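You operate a simulated robot arm through the tools that you are given. There is no shell and no other tool.

You are at the controls of a simulated robot arm. One attempt, no reset.

TASK
Clear both weights out of the wheel, then spin it at least a full turn.
Fine: switch off first; weights on free seats of the rack; shut the guard after.

The check looks at the end state, three seconds after you hand in, the way a careful person would. Anything else that was tipped, shoved, dropped, spilled or broken makes it a failure.

THE ROBOT
A 7-joint arm with a two-finger parallel gripper, fixed in place. Base frame: the origin is at the foot of the arm, x ahead of it, y to its left, z up; the work surface is at about z = 88. Units: cm, rad, N and s.
With the tool pointing down near the work surface it reaches from about 40 to 90 cm from the base axis. Its first joint turns from -2.496 to 2.496 rad. Payload 3 kg.
Tool frame: the origin (TCP) lies between the finger pads and is the grasp point; the fingertips stand 3 cm ahead of it; z points along the fingers, y is the line along which they close. The gripper opens to 9.4 cm. The fingers are 2.8 cm wide and 1 cm thick; the gripper's body (5 by 9.6 cm) begins 5.5 cm behind the TCP.
Orientation is that of the tool frame in the base frame, as a unit quaternion [x, y, z, w]. With the fingers straight down and closing along the base's y, the tool's x points along the base's -x, its y along +y and its z along -z.

THE INTERFACE
- The arm moves only by the tool arm_command. Its arguments are lists of equal length, an entry for each row: "angular": the turn, a rotation vector about the base's x, y, z in rad, a list of three; "delta_pos": the shift along the base's x, y, z in cm, a list of three; "fingers": the gripper command, from -1 (fully open) to 1 (shut), values between in proportion. In form: {"angular": [[rx, ry, rz], ...], "delta_pos": [[x, y, z], ...], "fingers": [fingers, ...]}. A call has 1 to 20 rows; each row is the pose to reach, as a shift and turn from the pose commanded when the call began. Each row takes 0.2 s and may step no farther than 5 cm and 0.15 rad from the row before; otherwise, or with a gripper value out of range, the whole call is refused. Where a pose cannot be reached the arm comes as near as it can. A force on the tool above 60 N (or 10 N above the force at the start of the call, whichever is more), or a blocked arm, ends the call early, and 0.2 s more pass. The fingers move at their own pace (about 7.2 cm/s each) and stop on an object; they squeeze with about 29 N. The grip force told is the motor's: it shows also when the fingers shut on nothing. Time passes only in rows, and 0.2 s behind the last, so rows that repeat a pose let the fingers close. It gives the time, the measured TCP pose, the force on the tool (base axes), the opening and the grip force at its end, in the units of the frame above (readings bear some noise), with the torque about the TCP (base axes, N m) and any sound that the robot's microphone picked up, and new pictures: "show" is both (left out), scene, wrist or none.
- Cameras (640 x 400 px; columns grow to the right, rows downward): "scene" is fixed at [4.92, -64.66, 154.41]; the picture's right is [0.66, -0.75, 0.00], its down [-0.45, -0.39, -0.81] and it looks along [0.61, 0.53, -0.59] (base axes); focal length 343 px, centre (320, 200). "wrist" rides on the gripper at [7.6, 1.4, -10.3] in the tool frame; the picture's right is [-0.18, 0.98, 0.00], its down [-0.75, -0.14, -0.64] and it looks along [-0.63, -0.12, 0.77] (tool axes); focal length 243 px, centre (320, 200). There is no depth. A picture from a camera that has moved, and an enlarged one, comes with that camera's place and axes in the base frame and with its lens.
- enlarge(camera, box): a new picture of the part [left, top, right, bottom] of that camera's present view, enlarged. The clock stands still meanwhile.
- job_done(): hands the job in; it is judged then, once.

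Places have to be worked out from the pictures, the camera data and where the tool is seen. Open the gripper and draw the arm clear of the work before you hand the job in, unless the task says otherwise.

The tools are called as name(argument=value, ...) on one line, values as JSON. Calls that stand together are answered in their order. arm_command: Moves the arm, as the interface text tells. Its arguments: {"type":"object","properties":{"angular":{"type":"array","items":{"type":"array","items":{"type":"number"}}},"delta_pos":{"type":"array","items":{"type":"array","items":{"type":"number"}}},"fingers":{"type":"array","items":{"type":"number"}},"show":{"type":"string","enum":["both","scene","wrist","none"]}},"required":["angular","delta_pos","fingers"]} The other tools are called the same way: enlarge (camera, box) takes an enlarged picture of a part of a camera's view; job_done () hands the job in.

At the start:

```text
clock: 0.0
tcp_pos: [49.93, -14.11, 128.41]
tcp_rot: [0.0, 1.0, 0.0, 0.001]
contact_force: [-0.5, -0.8, -0.6]
moment: [0.04, -0.02, -0.02]
finger_gap: 9.4
finger_force: 0.1
```

scene: 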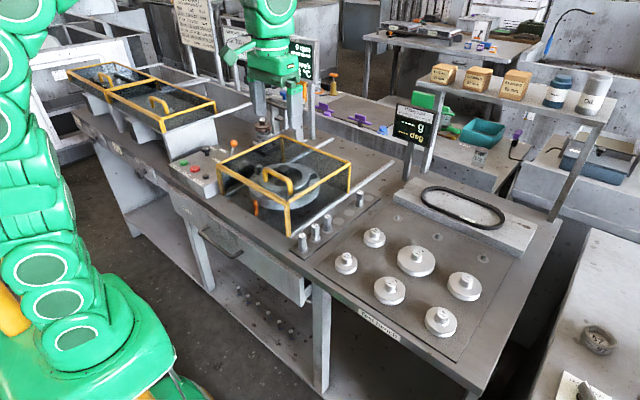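
wrist: 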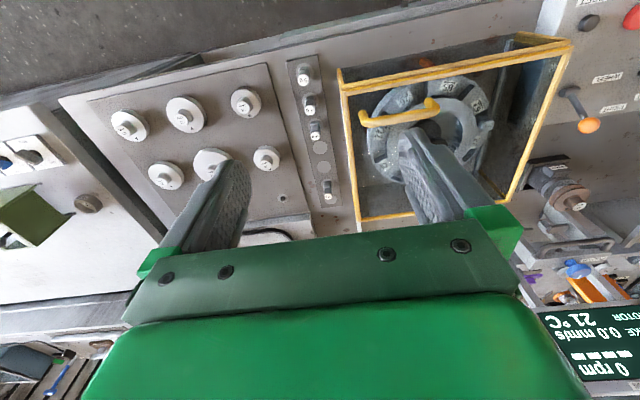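

I'll look closely at both views before moving: the balancing machine with its yellow guard, the controls, and the racks.

enlarge(camera="scene", box=[160, 110, 400, 260])

enlarge(camera="wrist", box=[270, 20, 590, 220])

enlarge(camera="wrist", box=[480, 0, 640, 100])

enlarge(camera="scene", box=[290, 170, 530, 320])

enlarge(camera="scene", box=[160, 130, 280, 205])

```text
2.67 times, centred on (280, 185) of scene
camera zoom: at [4.92, -64.66, 154.41], right [0.66, -0.75, 0.0], down [-0.45, -0.39, -0.81], along [0.61, 0.53, -0.59], focal length 916 px, centre (427, 240)
```

zoom: 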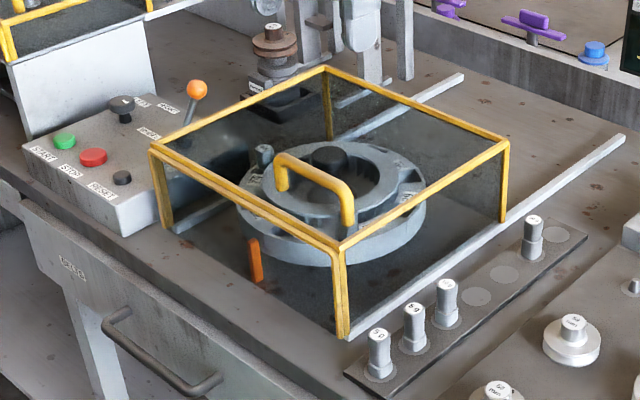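

```text
2.00 times, centred on (430, 120) of wrist
camera zoom: at [42.28, -12.77, 138.59], right [0.18, 0.98, 0.0], down [0.75, -0.14, 0.64], along [0.63, -0.12, -0.77], focal length 485 px, centre (100, 360)
```

zoom: 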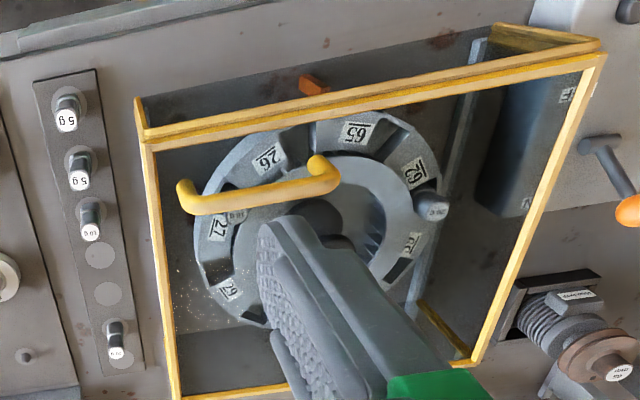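

```text
4.00 times, centred on (560, 50) of wrist
camera zoom: at [42.28, -12.77, 138.59], right [0.18, 0.98, 0.0], down [0.75, -0.14, 0.64], along [0.63, -0.12, -0.77], focal length 970 px, centre (-640, 800)
```

zoom: 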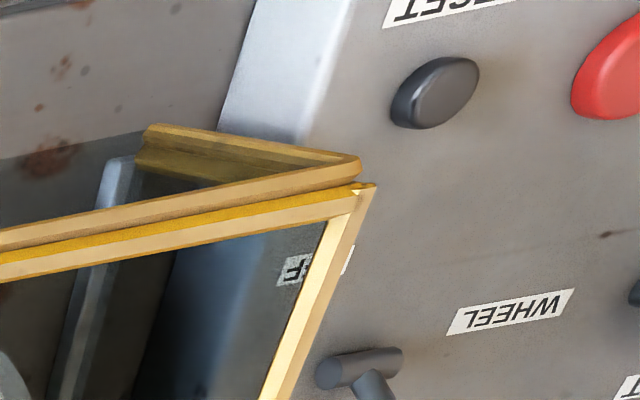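

```text
2.67 times, centred on (410, 245) of scene
camera zoom: at [4.92, -64.66, 154.41], right [0.66, -0.75, 0.0], down [-0.45, -0.39, -0.81], along [0.61, 0.53, -0.59], focal length 916 px, centre (80, 80)
```

zoom: 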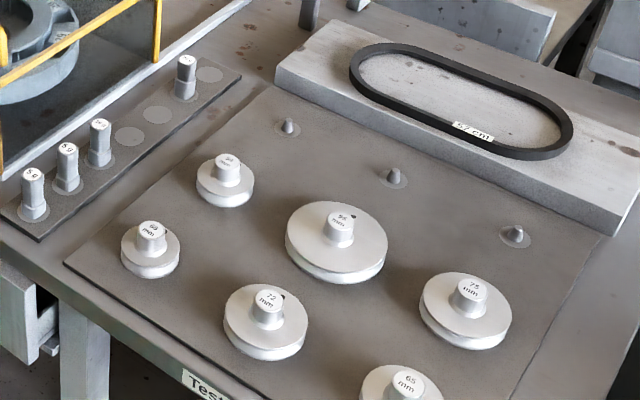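

```text
5.33 times, centred on (220, 168) of scene
camera zoom: at [4.92, -64.66, 154.41], right [0.66, -0.75, 0.0], down [-0.45, -0.39, -0.81], along [0.61, 0.53, -0.59], focal length 1832 px, centre (853, 373)
```

zoom: 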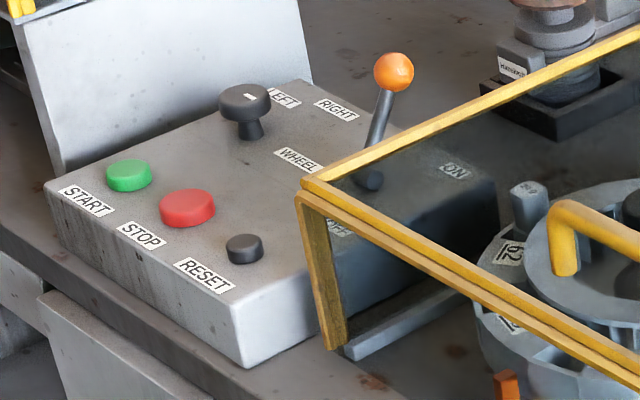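

The lever by the guard leans toward +x, toward the ON label. I'll check the displays and the wheel's weights in more detail.

enlarge(camera="wrist", box=[510, 270, 640, 400])

enlarge(camera="scene", box=[220, 30, 330, 130])

enlarge(camera="wrist", box=[360, 60, 520, 160])

enlarge(camera="scene", box=[240, 130, 340, 220])

enlarge(camera="scene", box=[370, 80, 460, 160])

enlarge(camera="scene", box=[50, 0, 250, 130])

```text
3.08 times, centred on (575, 335) of wrist
camera zoom: at [42.28, -12.77, 138.59], right [0.18, 0.98, 0.0], down [0.75, -0.14, 0.64], along [0.63, -0.12, -0.77], focal length 746 px, centre (-465, -215)
```

zoom: 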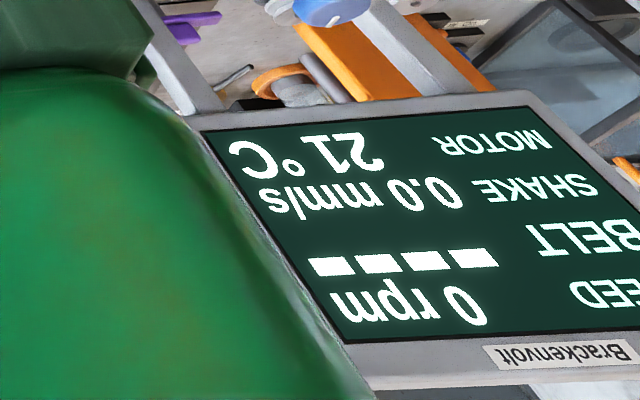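

```text
4.00 times, centred on (275, 80) of scene
camera zoom: at [4.92, -64.66, 154.41], right [0.66, -0.75, 0.0], down [-0.45, -0.39, -0.81], along [0.61, 0.53, -0.59], focal length 1374 px, centre (500, 680)
```

zoom: 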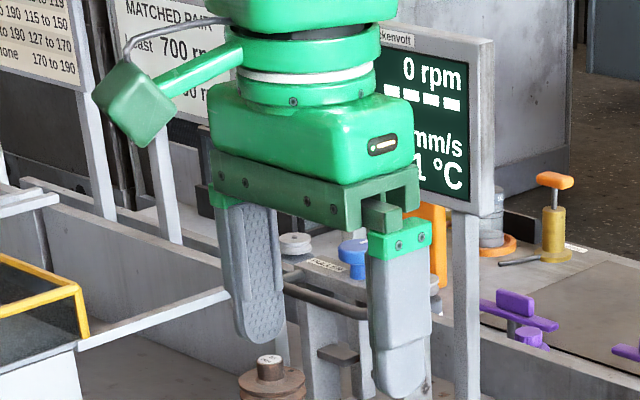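

```text
4.00 times, centred on (440, 110) of wrist
camera zoom: at [42.28, -12.77, 138.59], right [0.18, 0.98, 0.0], down [0.75, -0.14, 0.64], along [0.63, -0.12, -0.77], focal length 970 px, centre (-160, 560)
```

zoom: 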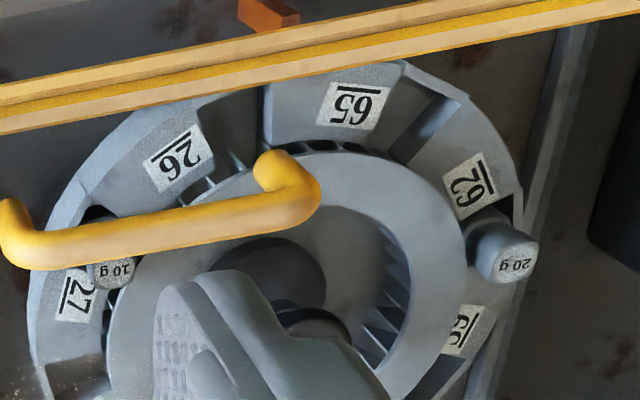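

```text
4.44 times, centred on (290, 175) of scene
camera zoom: at [4.92, -64.66, 154.41], right [0.66, -0.75, 0.0], down [-0.45, -0.39, -0.81], along [0.61, 0.53, -0.59], focal length 1526 px, centre (453, 311)
```

zoom: 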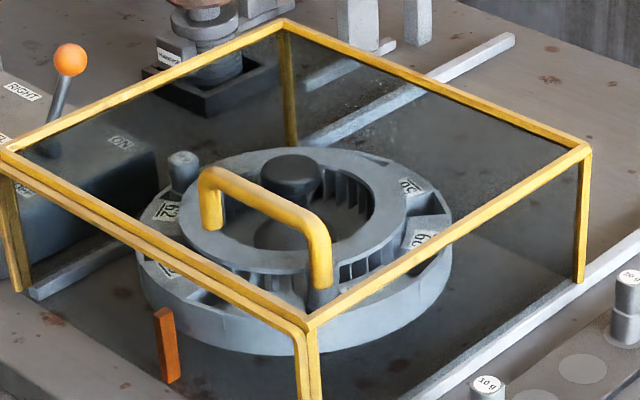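

```text
5.00 times, centred on (415, 120) of scene
camera zoom: at [4.92, -64.66, 154.41], right [0.66, -0.75, 0.0], down [-0.45, -0.39, -0.81], along [0.61, 0.53, -0.59], focal length 1717 px, centre (-155, 600)
```

zoom: 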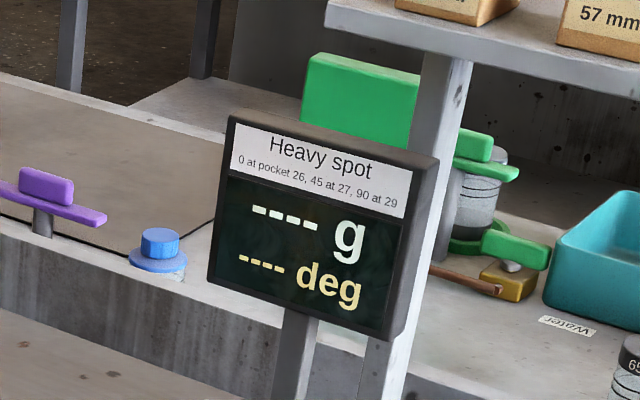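

```text
3.08 times, centred on (150, 65) of scene
camera zoom: at [4.92, -64.66, 154.41], right [0.66, -0.75, 0.0], down [-0.45, -0.39, -0.81], along [0.61, 0.53, -0.59], focal length 1057 px, centre (843, 615)
```

zoom: 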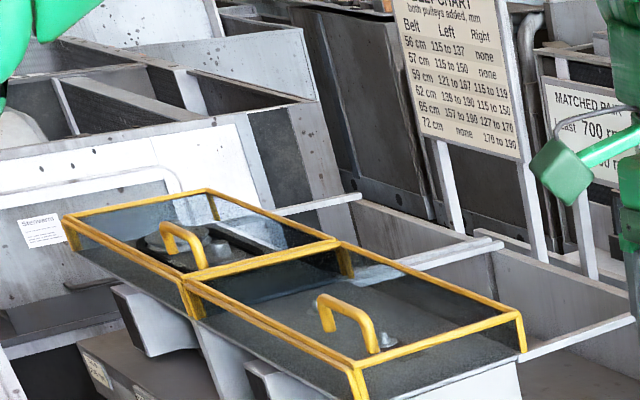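

The lever reads ON, with its knob judged at about (65, 26, 101). I'll shut the fingers and go above the far side of it, staying clear of the guard handle.

arm_command(angular=[[0, 0, 0], [0, 0, 0], [0, 0, 0], [0, 0, 0], [0, 0, 0], [0, 0, 0], [0, 0, 0], [0, 0, 0], [0, 0, 0], [0, 0, 0], [0, 0, 0]], delta_pos=[[2, 4, 0], [4, 8, 0], [6, 12, -1], [8, 16, -2], [10, 20, -4], [12, 24, -6], [14, 28, -8], [16, 32, -10], [18, 36, -12], [20.5, 40, -13], [20.5, 40, -13]], fingers=[1, 1, 1, 1, 1, 1, 1, 1, 1, 1, 1])

```text
clock: 2.4
tcp_pos: [70.45, 25.83, 115.48]
tcp_rot: [0.001, 1.0, 0.0, 0.0]
contact_force: [-0.2, -0.8, 0.2]
moment: [-0.01, -0.02, -0.01]
finger_gap: 0.02
finger_force: 29.1
camera wrist: at [62.77, 27.2, 125.73], right [0.19, 0.98, 0.0], down [0.75, -0.14, 0.64], along [0.63, -0.12, -0.77], focal length 243 px, centre (320, 200)
```

scene: 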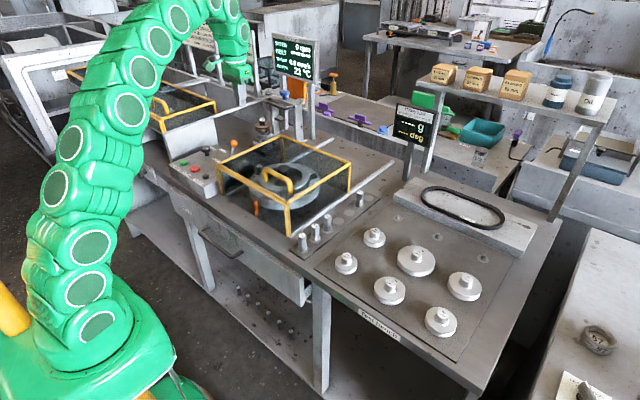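
wrist: 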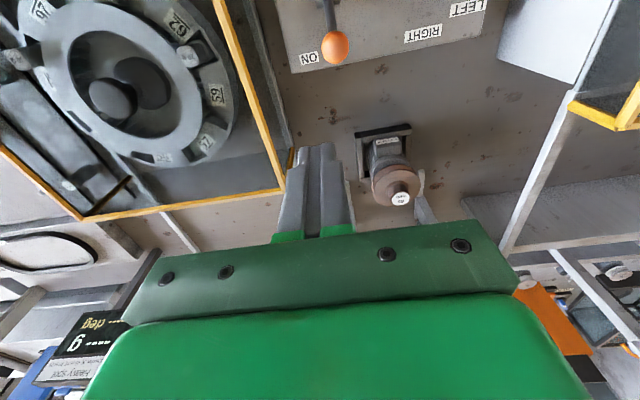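

From this view the knob is at about (66.3, 28, 100.3), leaning to ON. I'll lower the closed fingers behind it and push toward -x to OFF.

arm_command(angular=[[0, 0, 0], [0, 0, 0], [0, 0, 0], [0, 0, 0], [0, 0, 0], [0, 0, 0], [0, 0, 0], [0, 0, 0], [0, 0, 0], [0, 0, 0], [0, 0, 0], [0, 0, 0], [0, 0, 0]], delta_pos=[[0.3, 2.2, -3.5], [0.3, 2.2, -7], [0.3, 2.2, -10.5], [0.3, 2.2, -14], [-1, 2.2, -14], [-2, 2.2, -14], [-3, 2.2, -14], [-4, 2.2, -14], [-5, 2.2, -14], [-6, 2.2, -14], [-7, 2.2, -14], [-8, 2.2, -14], [-8.5, 2.2, -14]], fingers=[1, 1, 1, 1, 1, 1, 1, 1, 1, 1, 1, 1, 1])

```text
clock: 5.2
tcp_pos: [62.23, 28.04, 101.39]
tcp_rot: [0.0, 1.0, -0.001, 0.003]
contact_force: [28.4, -2.4, 5.8]
moment: [-0.08, -0.79, 0.05]
finger_gap: 0.0
finger_force: 29.1
camera wrist: at [54.53, 29.41, 111.62], right [0.18, 0.98, 0.0], down [0.75, -0.14, 0.65], along [0.63, -0.12, -0.76], focal length 243 px, centre (320, 200)
```

scene: 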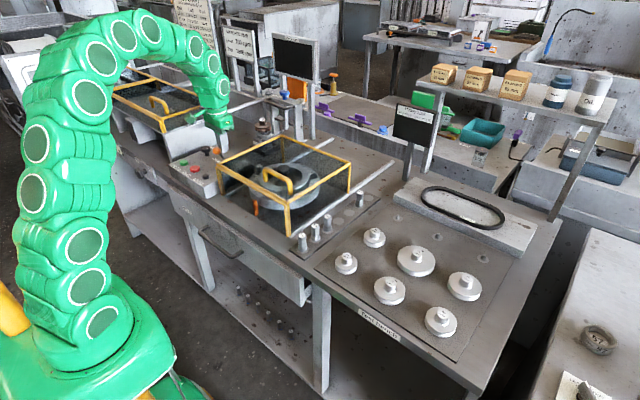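
wrist: 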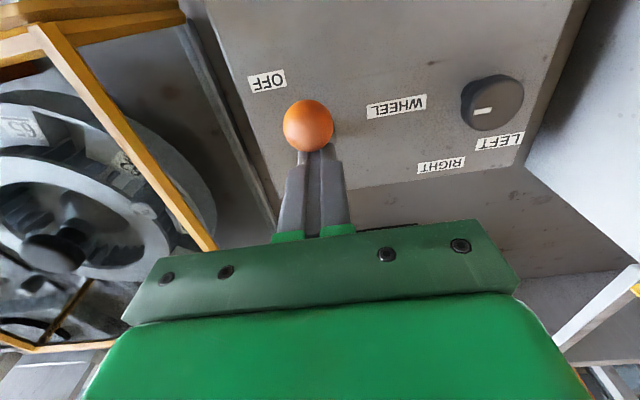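

The displays went dark and the lever stopped firmly at OFF. I'll back off it, rise, and swing over to just in front of the guard handle at about (57, -4, 105).

arm_command(angular=[[0, 0, 0], [0, 0, 0], [0, 0, 0], [0, 0, 0], [0, 0, 0], [0, 0, 0], [0, 0, 0], [0, 0, 0], [0, 0, 0], [0, 0, 0], [0, 0, 0], [0, 0, 0], [0, 0, 0]], delta_pos=[[1.5, 0, 0], [2, 0, 4], [2, 0, 9], [2, 0, 13], [0.5, -4.5, 14], [-1, -9, 14], [-3, -13.5, 14], [-5, -18, 14], [-7, -22.5, 14], [-8.5, -27, 14], [-9.5, -31.5, 14], [-9.5, -32, 14], [-9.5, -32, 14]], fingers=[1, 1, 1, 1, 1, 1, 1, 1, 1, 1, 1, 1, 1])

```text
clock: 8.0
tcp_pos: [52.23, -3.96, 115.38]
tcp_rot: [0.0, 1.0, 0.0, 0.0]
contact_force: [-0.7, 0.1, 0.1]
moment: [-0.02, 0.02, 0.02]
finger_gap: 0.01
finger_force: 29.4
camera wrist: at [44.62, -2.52, 125.57], right [0.18, 0.98, 0.0], down [0.75, -0.14, 0.64], along [0.63, -0.12, -0.77], focal length 243 px, centre (320, 200)
```

scene: 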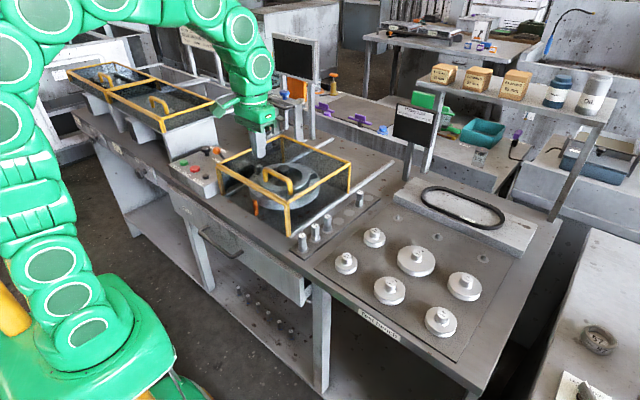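
wrist: 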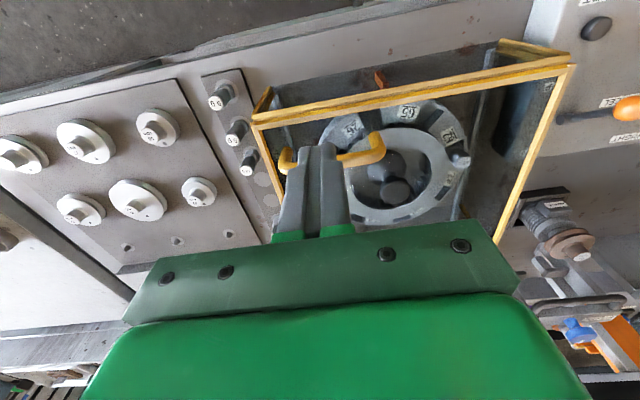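

The handle bar is at about x=56.3, y=-8 to 1, and I'm centred on it. I'll lower to z≈105.3 and push gently a few cm in +x to see whether the guard slides.

arm_command(angular=[[0, 0, 0], [0, 0, 0], [0, 0, 0], [0, 0, 0], [0, 0, 0], [0, 0, 0], [0, 0, 0], [0, 0, 0], [0, 0, 0], [0, 0, 0]], delta_pos=[[0, 0, -4], [0, 0, -8], [0, 0, -10.1], [1, 0, -10.1], [2, 0, -10.1], [3, 0, -10.1], [4, 0, -10.1], [5, 0, -10.1], [6, 0, -10.1], [7, 0, -10.1]], fingers=[1, 1, 1, 1, 1, 1, 1, 1, 1, 1])

```text
clock: 10.2
tcp_pos: [59.49, -3.87, 105.17]
tcp_rot: [0.0, 1.0, 0.0, 0.0]
contact_force: [-0.3, -0.5, -0.3]
moment: [-0.04, -0.03, -0.01]
finger_gap: 0.0
finger_force: 29.8
camera wrist: at [51.85, -2.48, 115.5], right [0.18, 0.98, 0.0], down [0.75, -0.14, 0.64], along [0.63, -0.12, -0.77], focal length 243 px, centre (320, 200)
```

scene: 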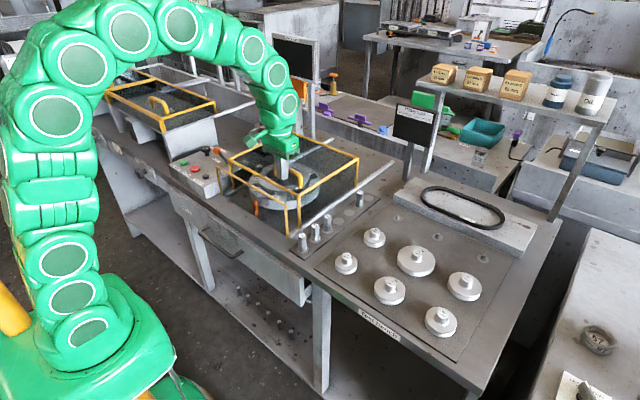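
wrist: 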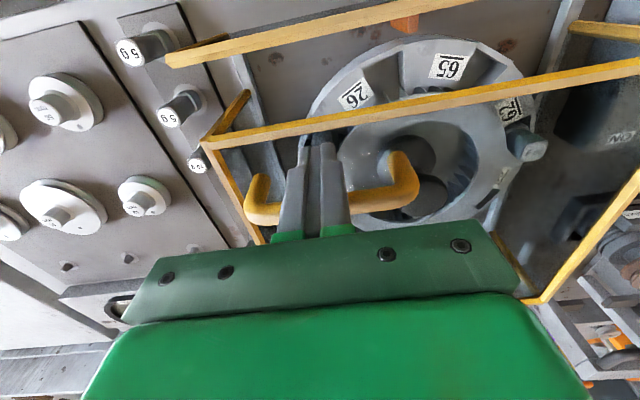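

The sliding guard moves easily on its rails, leaving a fixed front bar. I'll keep pushing it back.

arm_command(angular=[[0, 0, 0], [0, 0, 0], [0, 0, 0], [0, 0, 0], [0, 0, 0], [0, 0, 0], [0, 0, 0], [0, 0, 0], [0, 0, 0], [0, 0, 0], [0, 0, 0], [0, 0, 0], [0, 0, 0], [0, 0, 0], [0, 0, 0], [0, 0, 0]], delta_pos=[[1.5, 0, 0], [3, 0, 0], [4.5, 0, 0], [6, 0, 0], [7.5, 0, 0], [9, 0, 0], [10.5, 0, 0], [12, 0, 0], [13.5, 0, 0], [15, 0, 0], [16.5, 0, 0], [18, 0, 0], [19, 0, 0], [20, 0, 0], [21, 0, 0], [21.5, 0, 0]], fingers=[1, 1, 1, 1, 1, 1, 1, 1, 1, 1, 1, 1, 1, 1, 1, 1])

```text
clock: 13.6
tcp_pos: [80.89, -3.88, 105.19]
tcp_rot: [0.0, 1.0, 0.0, 0.001]
contact_force: [-0.5, -0.2, -1.0]
moment: [0.01, 0.08, 0.02]
finger_gap: 0.01
finger_force: 28.7
camera wrist: at [73.33, -2.55, 115.48], right [0.18, 0.98, 0.0], down [0.75, -0.14, 0.64], along [0.63, -0.12, -0.77], focal length 243 px, centre (320, 200)
```

scene: 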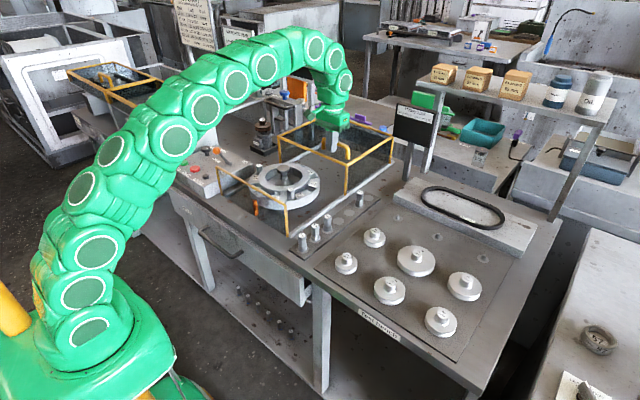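
wrist: 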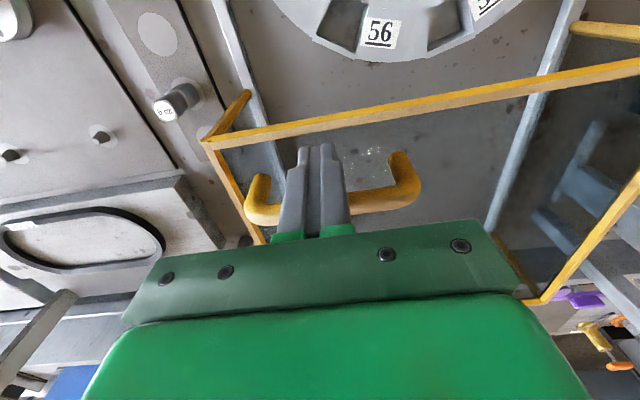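

The guard is clear of the wheel. I'll back away, rise, and look straight at the wheel.

arm_command(angular=[[0, 0, 0], [0, 0, 0], [0, 0, 0], [0, 0, 0], [0, 0, 0], [0, 0, 0], [0, 0, 0], [0, 0, 0], [0, 0, 0]], delta_pos=[[-2, 0, 0], [-4, 0, 3], [-8, 1, 6], [-12, 2, 9], [-16, 4, 11], [-20, 6, 13], [-23, 8, 15], [-25, 8, 16], [-25, 8, 16]], fingers=[1, 0, -0.3, -0.3, -0.3, -0.3, -0.3, -0.3, -0.3])

enlarge(camera="scene", box=[200, 130, 360, 230])

enlarge(camera="wrist", box=[200, 50, 520, 250])

```text
refused: row 3 steps farther than a row can; nothing moved
```

```text
4.00 times, centred on (280, 180) of scene
camera zoom: at [4.92, -64.66, 154.41], right [0.66, -0.75, 0.0], down [-0.45, -0.39, -0.81], along [0.61, 0.53, -0.59], focal length 1374 px, centre (480, 280)
```

zoom: 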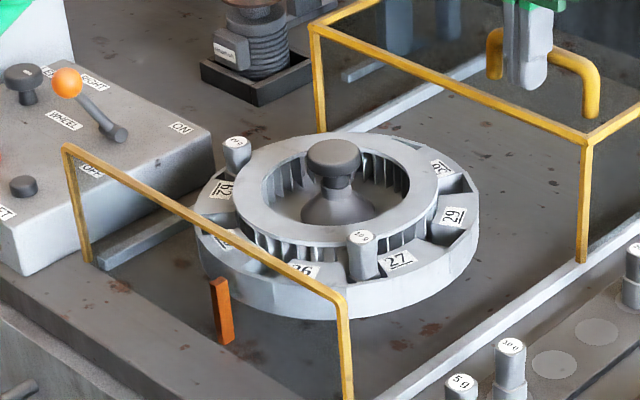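

```text
2.00 times, centred on (360, 150) of wrist
camera zoom: at [73.33, -2.55, 115.48], right [0.18, 0.98, 0.0], down [0.75, -0.14, 0.64], along [0.63, -0.12, -0.77], focal length 485 px, centre (240, 300)
```

zoom: 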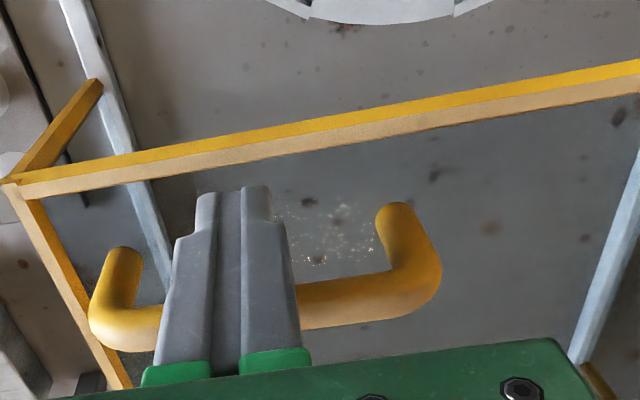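

The weights stand upright in pockets: 10 g on the near right and 20 g at left. I'll redo the retreat with smaller steps.

arm_command(angular=[[0, 0, 0], [0, 0, 0], [0, 0, 0], [0, 0, 0], [0, 0, 0], [0, 0, 0], [0, 0, 0], [0, 0, 0], [0, 0, 0], [0, 0, 0]], delta_pos=[[-2, 0, 0], [-4, 0, 3], [-7, 1, 5.5], [-10, 2, 8], [-13.5, 4, 10], [-17, 6, 12], [-20, 8, 14], [-23, 8, 16], [-25, 8, 16], [-25, 8, 16]], fingers=[1, 0, -0.3, -0.3, -0.3, -0.3, -0.3, -0.3, -0.3, -0.3])

enlarge(camera="wrist", box=[200, 20, 520, 220])

```text
clock: 15.8
tcp_pos: [55.91, 3.94, 121.34]
tcp_rot: [0.0, 1.0, 0.0, 0.0]
contact_force: [-0.1, 0.8, 0.0]
moment: [-0.01, -0.01, -0.02]
finger_gap: 6.12
finger_force: 0.1
camera wrist: at [48.27, 5.41, 131.46], right [0.18, 0.98, 0.0], down [0.75, -0.14, 0.64], along [0.63, -0.12, -0.77], focal length 243 px, centre (320, 200)
```

scene: 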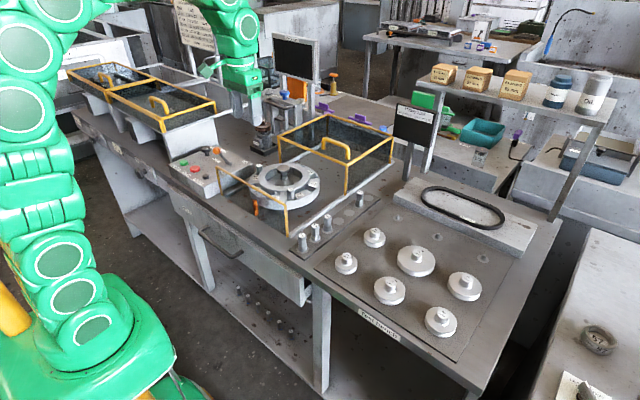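
wrist: 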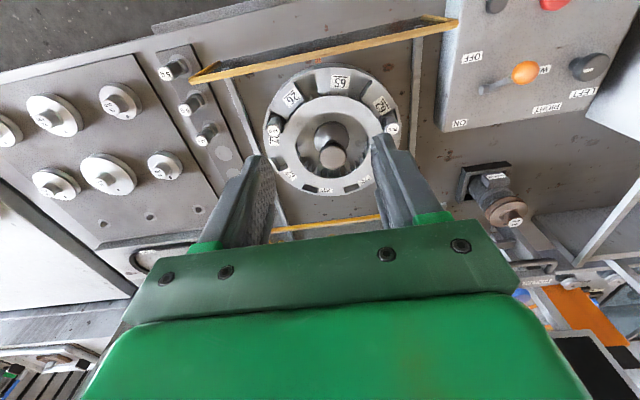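

```text
2.00 times, centred on (360, 120) of wrist
camera zoom: at [48.27, 5.41, 131.46], right [0.18, 0.98, 0.0], down [0.75, -0.14, 0.64], along [0.63, -0.12, -0.77], focal length 485 px, centre (240, 360)
```

zoom: 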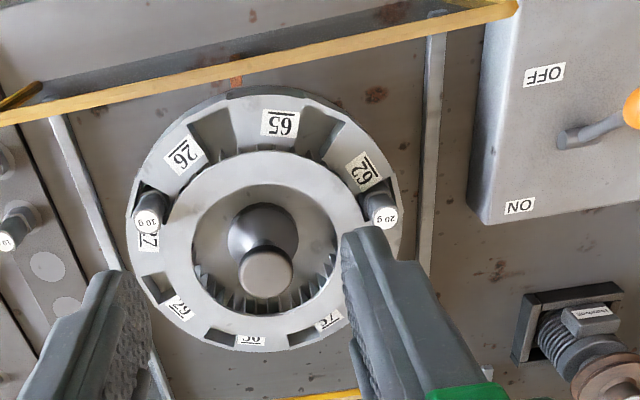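

From triangulation, the 10 g top is at about (61.6, -4.0, 97.8), the 20 g top at (64.4, 12.8, 98.1) and the wheel centre at (66.8, 3.9), with the rim top at z≈95.3. I'll turn the gripper so it closes tangentially and hover over the 10 g weight.

arm_command(angular=[[0, 0, 0.14], [0, 0, 0.28], [0, 0, 0.42], [0, 0, 0.56], [0, 0, 0.7], [0, 0, 0.84], [0, 0, 0.988], [0, 0, 0.988]], delta_pos=[[0.8, -1.2, -1.9], [1.6, -2.4, -3.8], [2.4, -3.6, -5.7], [3.2, -4.8, -7.6], [4, -6, -9.5], [4.8, -7.2, -11.4], [5.5, -8.24, -13.3], [5.5, -8.24, -13.3]], fingers=[-0.1, -0.1, -0.1, -0.1, -0.1, -0.1, -0.1, -0.1])

enlarge(camera="wrist", box=[200, 20, 520, 220])

enlarge(camera="scene", box=[230, 130, 350, 205])

```text
clock: 17.6
tcp_pos: [61.47, -4.2, 107.88]
tcp_rot: [-0.476, 0.88, 0.001, 0.0]
contact_force: [0.0, 0.4, 0.1]
moment: [0.01, -0.02, 0.0]
finger_gap: 5.15
finger_force: 0.0
camera wrist: at [55.99, -9.82, 118.17], right [-0.72, 0.69, 0.0], down [0.53, 0.55, 0.64], along [0.45, 0.46, -0.77], focal length 243 px, centre (320, 200)
```

scene: 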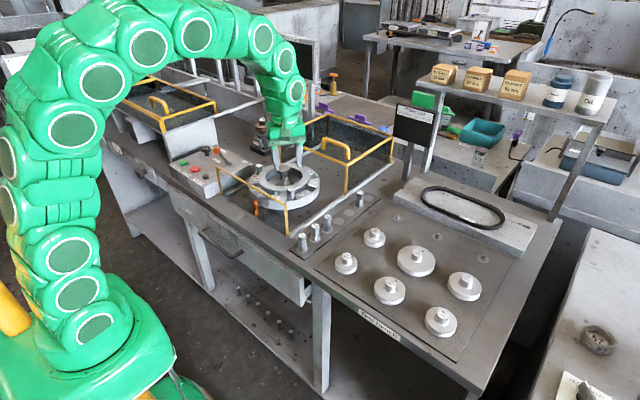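
wrist: 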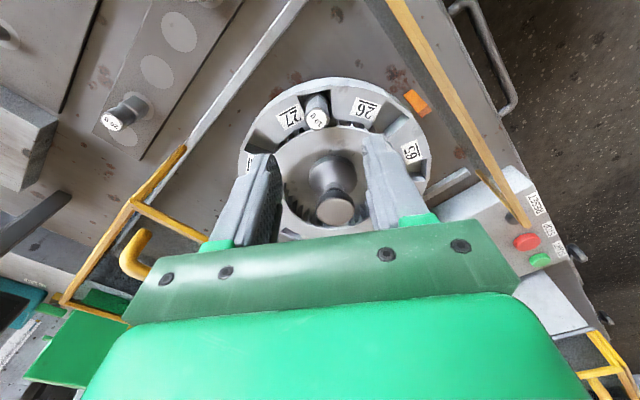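

```text
2.00 times, centred on (360, 120) of wrist
camera zoom: at [55.99, -9.82, 118.17], right [-0.72, 0.69, 0.0], down [0.53, 0.55, 0.64], along [0.45, 0.46, -0.77], focal length 485 px, centre (240, 360)
```

zoom: 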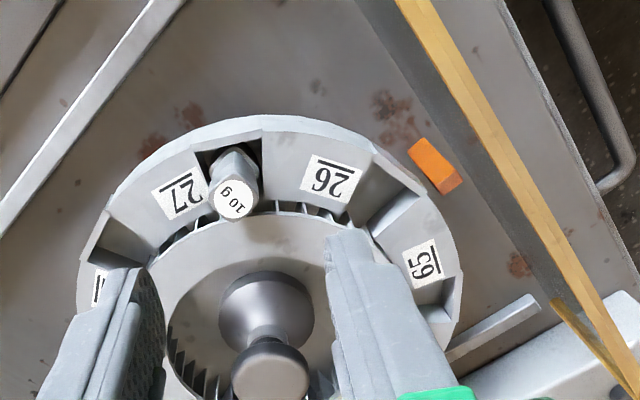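

```text
5.33 times, centred on (290, 168) of scene
camera zoom: at [4.92, -64.66, 154.41], right [0.66, -0.75, 0.0], down [-0.45, -0.39, -0.81], along [0.61, 0.53, -0.59], focal length 1832 px, centre (480, 373)
```

zoom: 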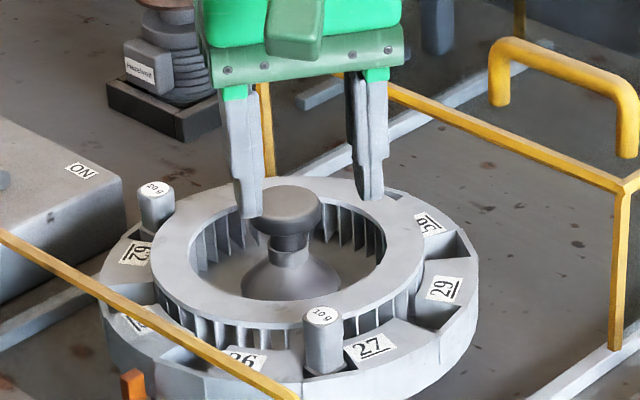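

The 10 g weight reads at about (61.7, -4.1), right under the gripper. I'll lower so the fingertips stop just above the rim (TCP z≈98.6) and close.

arm_command(angular=[[0, 0, 0], [0, 0, 0], [0, 0, 0], [0, 0, 0], [0, 0, 0], [0, 0, 0], [0, 0, 0], [0, 0, 0], [0, 0, 0], [0, 0, 0]], delta_pos=[[0.1, 0, -3], [0.1, 0, -6], [0.1, 0, -8], [0.1, 0, -9.2], [0.1, 0, -9.2], [0.1, 0, -9.2], [0.1, 0, -9.2], [0.1, 0, -9.2], [0.1, 0, -9.2], [0.1, 0, -9.2]], fingers=[-0.1, -0.1, -0.1, -0.1, -0.1, 0.3, 0.6, 1, 1, 1])

enlarge(camera="scene", box=[230, 130, 350, 205])

```text
clock: 19.8
tcp_pos: [61.61, -4.19, 98.68]
tcp_rot: [-0.474, 0.88, 0.0, 0.0]
contact_force: [0.4, 0.4, 0.4]
moment: [-0.01, -0.01, -0.02]
finger_gap: 1.73
finger_force: 28.9
camera wrist: at [56.16, -9.73, 109.02], right [-0.72, 0.69, 0.0], down [0.53, 0.55, 0.64], along [0.45, 0.46, -0.77], focal length 243 px, centre (320, 200)
```

scene: 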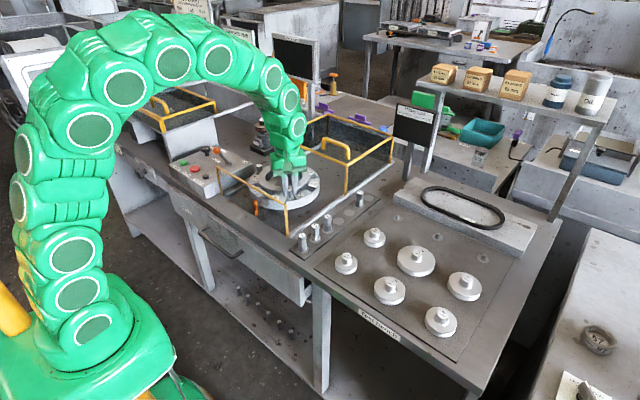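
wrist: 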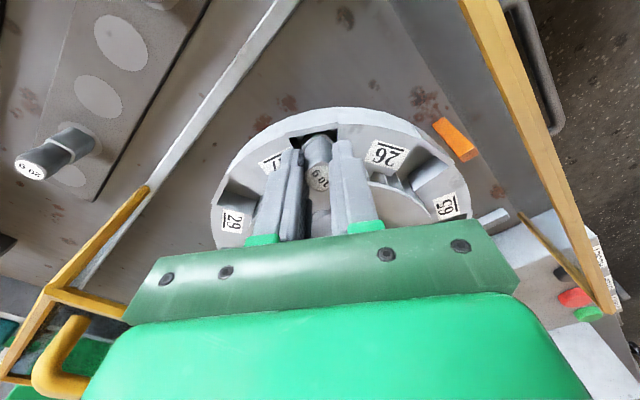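

```text
5.33 times, centred on (290, 168) of scene
camera zoom: at [4.92, -64.66, 154.41], right [0.66, -0.75, 0.0], down [-0.45, -0.39, -0.81], along [0.61, 0.53, -0.59], focal length 1832 px, centre (480, 373)
```

zoom: 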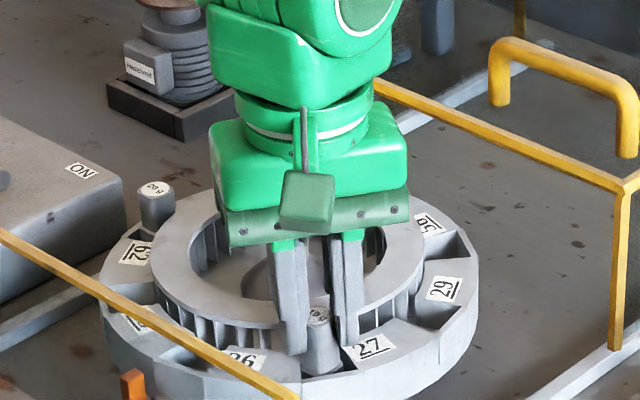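

The fingers stopped at 1.73 cm on the weight. I'll lift straight up to clear the fence and wheel.

arm_command(angular=[[0, 0, 0], [0, 0, 0], [0, 0, 0], [0, 0, 0], [0, 0, 0], [0, 0, 0]], delta_pos=[[0, 0, 1], [0, 0, 2.5], [0, 0, 5], [0, 0, 8], [0, 0, 11], [0, 0, 12]], fingers=[1, 1, 1, 1, 1, 1])

enlarge(camera="scene", box=[230, 110, 390, 210])

enlarge(camera="wrist", box=[30, 0, 350, 200])

```text
clock: 21.2
tcp_pos: [61.59, -4.14, 110.87]
tcp_rot: [-0.475, 0.88, 0.0, 0.0]
contact_force: [-0.2, 0.0, -0.6]
moment: [0.0, 0.06, 0.03]
finger_gap: 1.7
finger_force: 29.0
camera wrist: at [56.17, -9.85, 121.06], right [-0.72, 0.69, 0.0], down [0.53, 0.55, 0.64], along [0.45, 0.46, -0.77], focal length 243 px, centre (320, 200)
```

scene: 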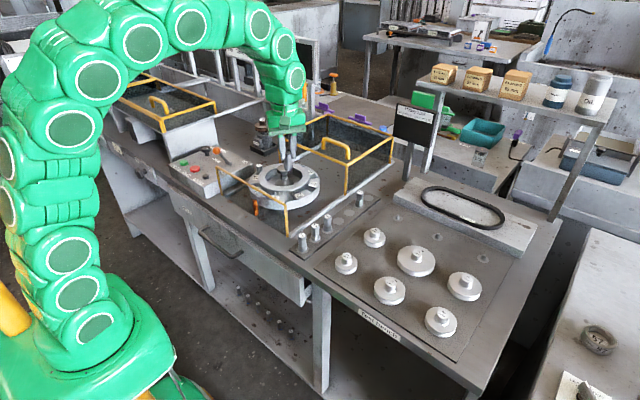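
wrist: 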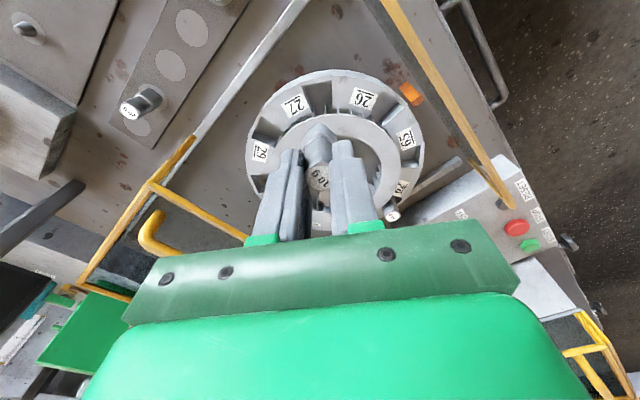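

```text
4.00 times, centred on (310, 160) of scene
camera zoom: at [4.92, -64.66, 154.41], right [0.66, -0.75, 0.0], down [-0.45, -0.39, -0.81], along [0.61, 0.53, -0.59], focal length 1374 px, centre (360, 360)
```

zoom: 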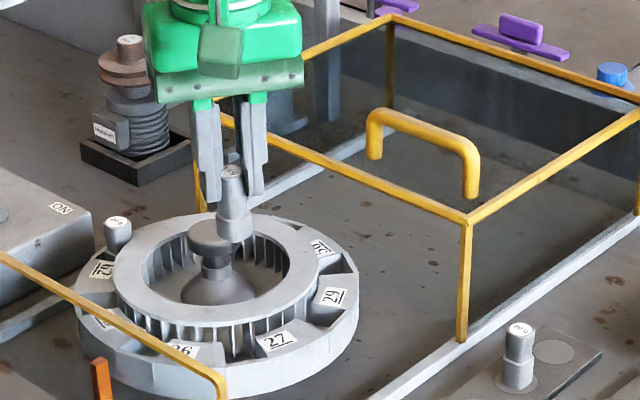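

```text
2.00 times, centred on (190, 100) of wrist
camera zoom: at [56.17, -9.85, 121.06], right [-0.72, 0.69, 0.0], down [0.53, 0.55, 0.64], along [0.45, 0.46, -0.77], focal length 485 px, centre (580, 400)
```

zoom: 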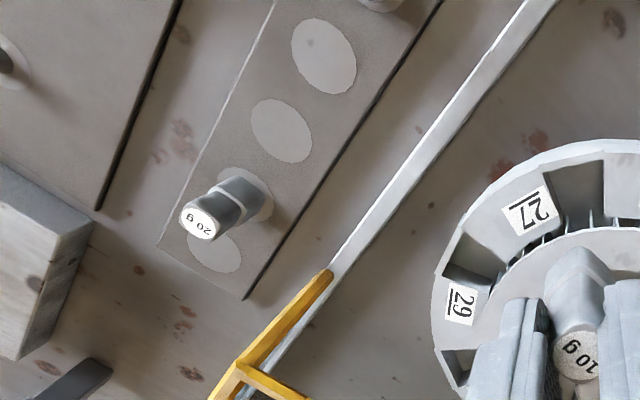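

The 10 g weight is held cleanly, with a narrower neck and a wider foot. I'll turn back to the straight orientation and carry it over the free seat at about (67.8, -17.45).

arm_command(angular=[[0, 0, -0.14], [0, 0, -0.28], [0, 0, -0.42], [0, 0, -0.56], [0, 0, -0.7], [0, 0, -0.84], [0, 0, -0.988], [0, 0, -0.988], [0, 0, -0.988], [0, 0, -0.988], [0, 0, -0.988]], delta_pos=[[0.9, -1.9, 0], [1.8, -3.8, 0], [2.7, -5.7, 0], [3.6, -7.6, 0], [4.5, -9.5, 0], [5.4, -11.4, 0], [6.2, -13.3, 0], [6.2, -13.3, -2.5], [6.2, -13.3, -5], [6.2, -13.3, -7.5], [6.2, -13.3, -7.5]], fingers=[1, 1, 1, 1, 1, 1, 1, 1, 1, 1, 1])

enlarge(camera="scene", box=[280, 160, 400, 250])

enlarge(camera="wrist", box=[200, 50, 440, 200])

```text
clock: 23.6
tcp_pos: [67.59, -17.56, 103.39]
tcp_rot: [0.0, 1.0, 0.0, 0.001]
contact_force: [-0.6, 1.0, -0.8]
moment: [0.0, 0.0, 0.0]
finger_gap: 1.73
finger_force: 28.8
camera wrist: at [59.96, -16.12, 113.58], right [0.18, 0.98, 0.0], down [0.75, -0.14, 0.64], along [0.63, -0.12, -0.77], focal length 243 px, centre (320, 200)
```

scene: 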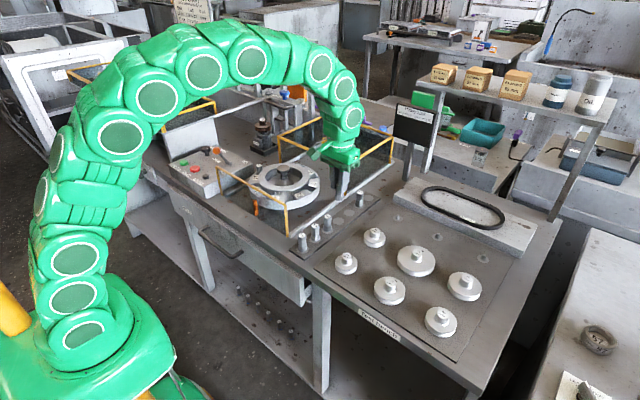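
wrist: 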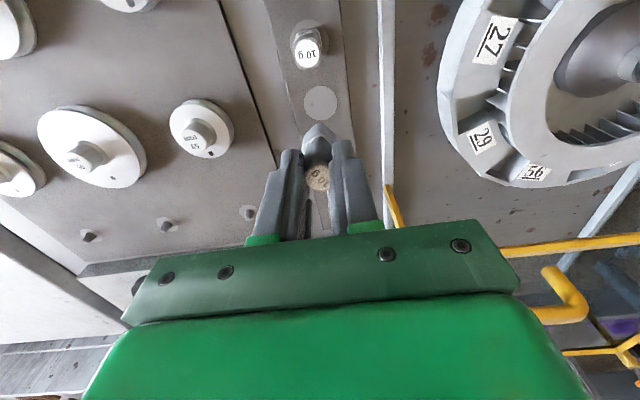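

```text
4.44 times, centred on (340, 205) of scene
camera zoom: at [4.92, -64.66, 154.41], right [0.66, -0.75, 0.0], down [-0.45, -0.39, -0.81], along [0.61, 0.53, -0.59], focal length 1526 px, centre (231, 178)
```

zoom: 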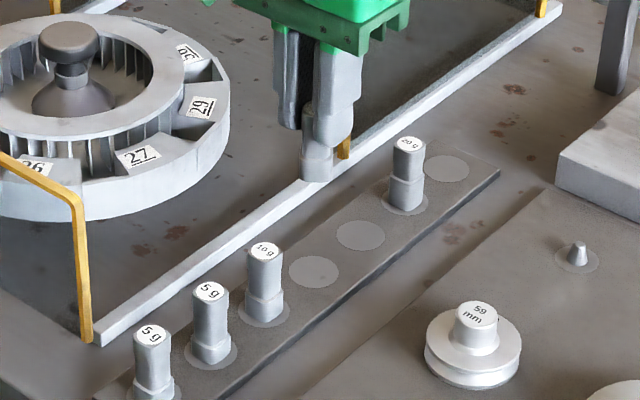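

```text
2.67 times, centred on (320, 125) of wrist
camera zoom: at [59.96, -16.12, 113.58], right [0.18, 0.98, 0.0], down [0.75, -0.14, 0.64], along [0.63, -0.12, -0.77], focal length 647 px, centre (320, 400)
```

zoom: 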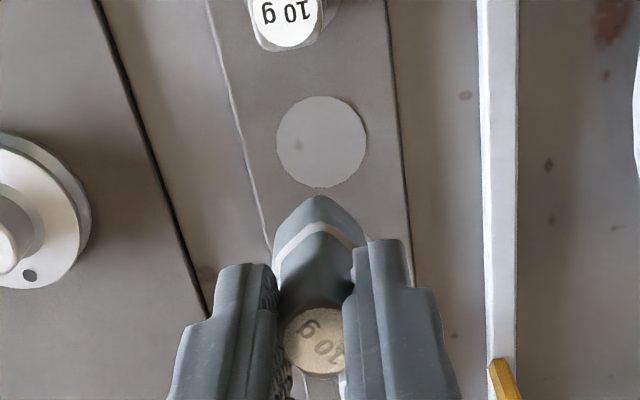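

The seat is at about (67.8, -17.5) and the weight hangs near x=67.4. I'll nudge +0.3 in x and lower to just above the expected touch-down.

arm_command(angular=[[0, 0, 0], [0, 0, 0], [0, 0, 0], [0, 0, 0], [0, 0, 0], [0, 0, 0]], delta_pos=[[0.35, 0, -2.5], [0.35, 0, -5], [0.35, 0, -6.5], [0.35, 0, -7.3], [0.35, 0, -7.7], [0.35, 0, -7.7]], fingers=[1, 1, 1, 1, 1, 1])

enlarge(camera="scene", box=[300, 160, 400, 222])

enlarge(camera="wrist", box=[240, 80, 400, 200])

```text
clock: 25.0
tcp_pos: [68.17, -17.51, 95.47]
tcp_rot: [0.0, 1.0, 0.0, -0.001]
contact_force: [-0.5, -0.8, 0.3]
moment: [-0.01, 0.01, 0.01]
finger_gap: 1.71
finger_force: 28.6
camera wrist: at [60.43, -16.14, 105.77], right [0.18, 0.98, 0.0], down [0.75, -0.14, 0.64], along [0.63, -0.12, -0.77], focal length 243 px, centre (320, 200)
```

scene: 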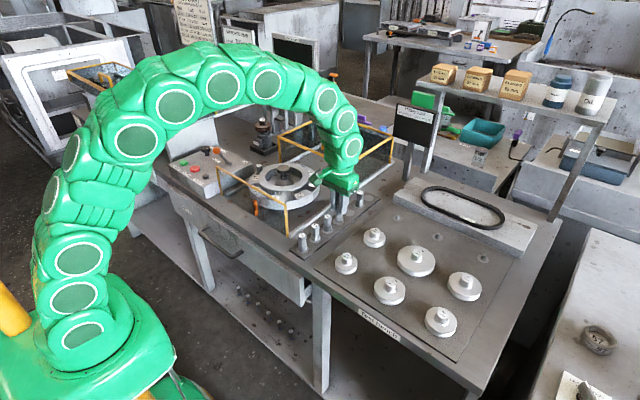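
wrist: 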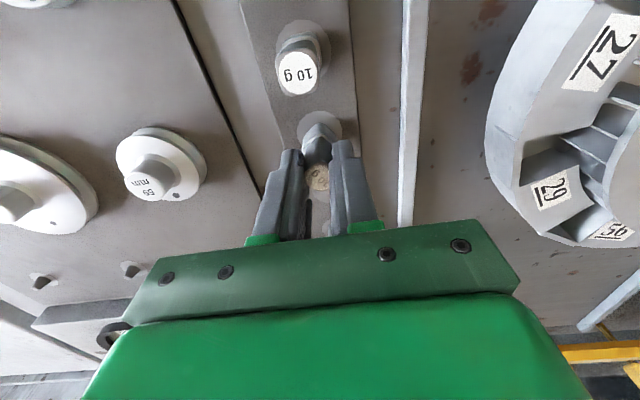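

```text
6.40 times, centred on (350, 191) of scene
camera zoom: at [4.92, -64.66, 154.41], right [0.66, -0.75, 0.0], down [-0.45, -0.39, -0.81], along [0.61, 0.53, -0.59], focal length 2198 px, centre (128, 258)
```

zoom: 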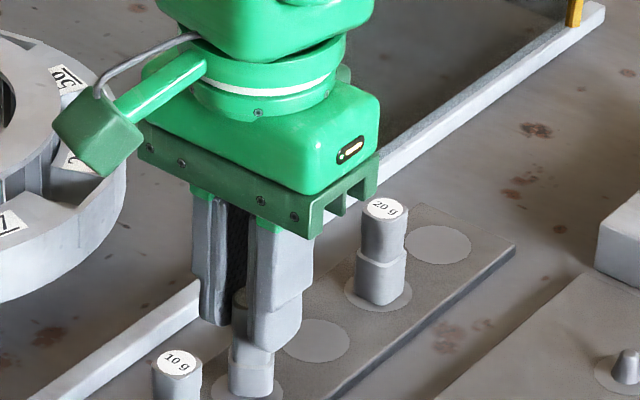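

```text
3.33 times, centred on (320, 140) of wrist
camera zoom: at [60.43, -16.14, 105.77], right [0.18, 0.98, 0.0], down [0.75, -0.14, 0.64], along [0.63, -0.12, -0.77], focal length 809 px, centre (320, 400)
```

zoom: 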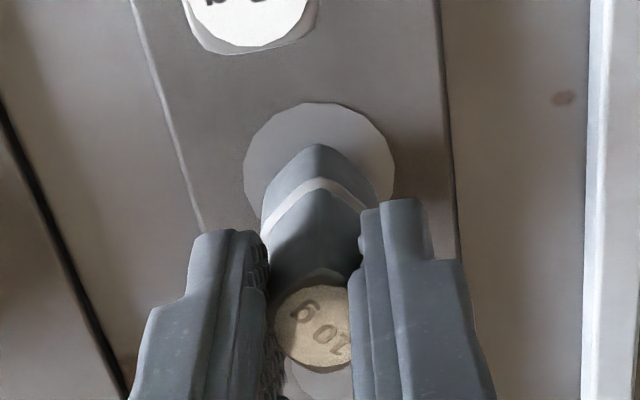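

The weight is just above the seat, about 0.25 too far in +x. I'll correct that and lower in small steps, watching the force.

arm_command(angular=[[0, 0, 0], [0, 0, 0], [0, 0, 0], [0, 0, 0]], delta_pos=[[-0.2, 0, 0], [-0.25, -0.05, -0.2], [-0.25, -0.05, -0.4], [-0.25, -0.05, -0.4]], fingers=[1, 1, 1, 1])

enlarge(camera="scene", box=[310, 180, 370, 222])

```text
clock: 26.0
tcp_pos: [67.91, -17.54, 95.08]
tcp_rot: [0.0, 1.0, 0.0, 0.0]
contact_force: [-0.4, -0.2, -0.5]
moment: [0.0, 0.04, -0.01]
finger_gap: 1.73
finger_force: 29.2
camera wrist: at [60.21, -16.15, 105.42], right [0.18, 0.98, 0.0], down [0.75, -0.14, 0.64], along [0.63, -0.12, -0.77], focal length 243 px, centre (320, 200)
```

scene: 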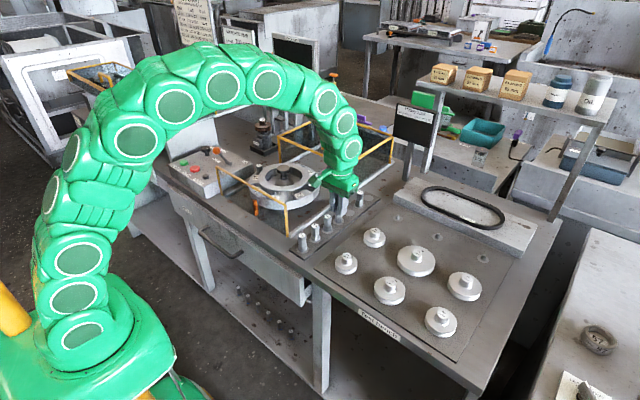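
wrist: 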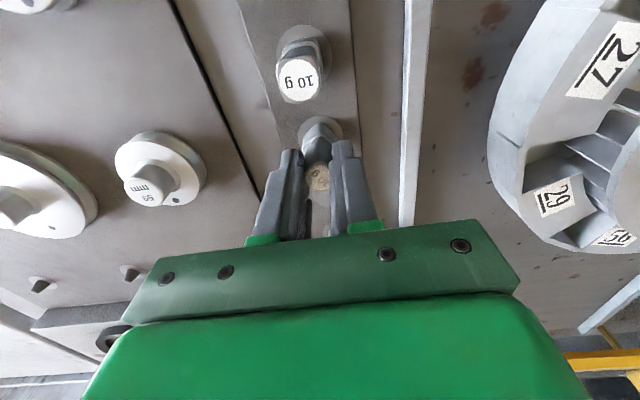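

```text
9.52 times, centred on (340, 201) of scene
camera zoom: at [4.92, -64.66, 154.41], right [0.66, -0.75, 0.0], down [-0.45, -0.39, -0.81], along [0.61, 0.53, -0.59], focal length 3271 px, centre (130, 190)
```

zoom: 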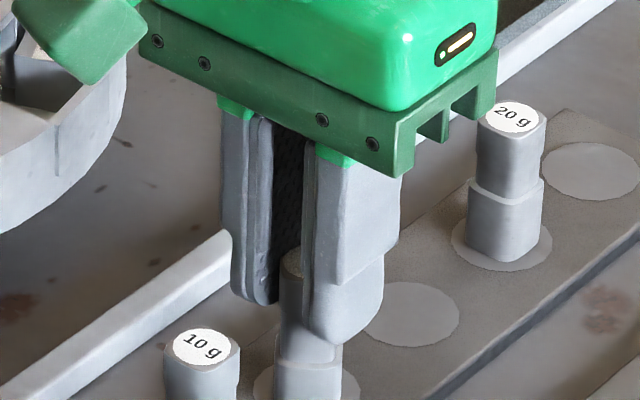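

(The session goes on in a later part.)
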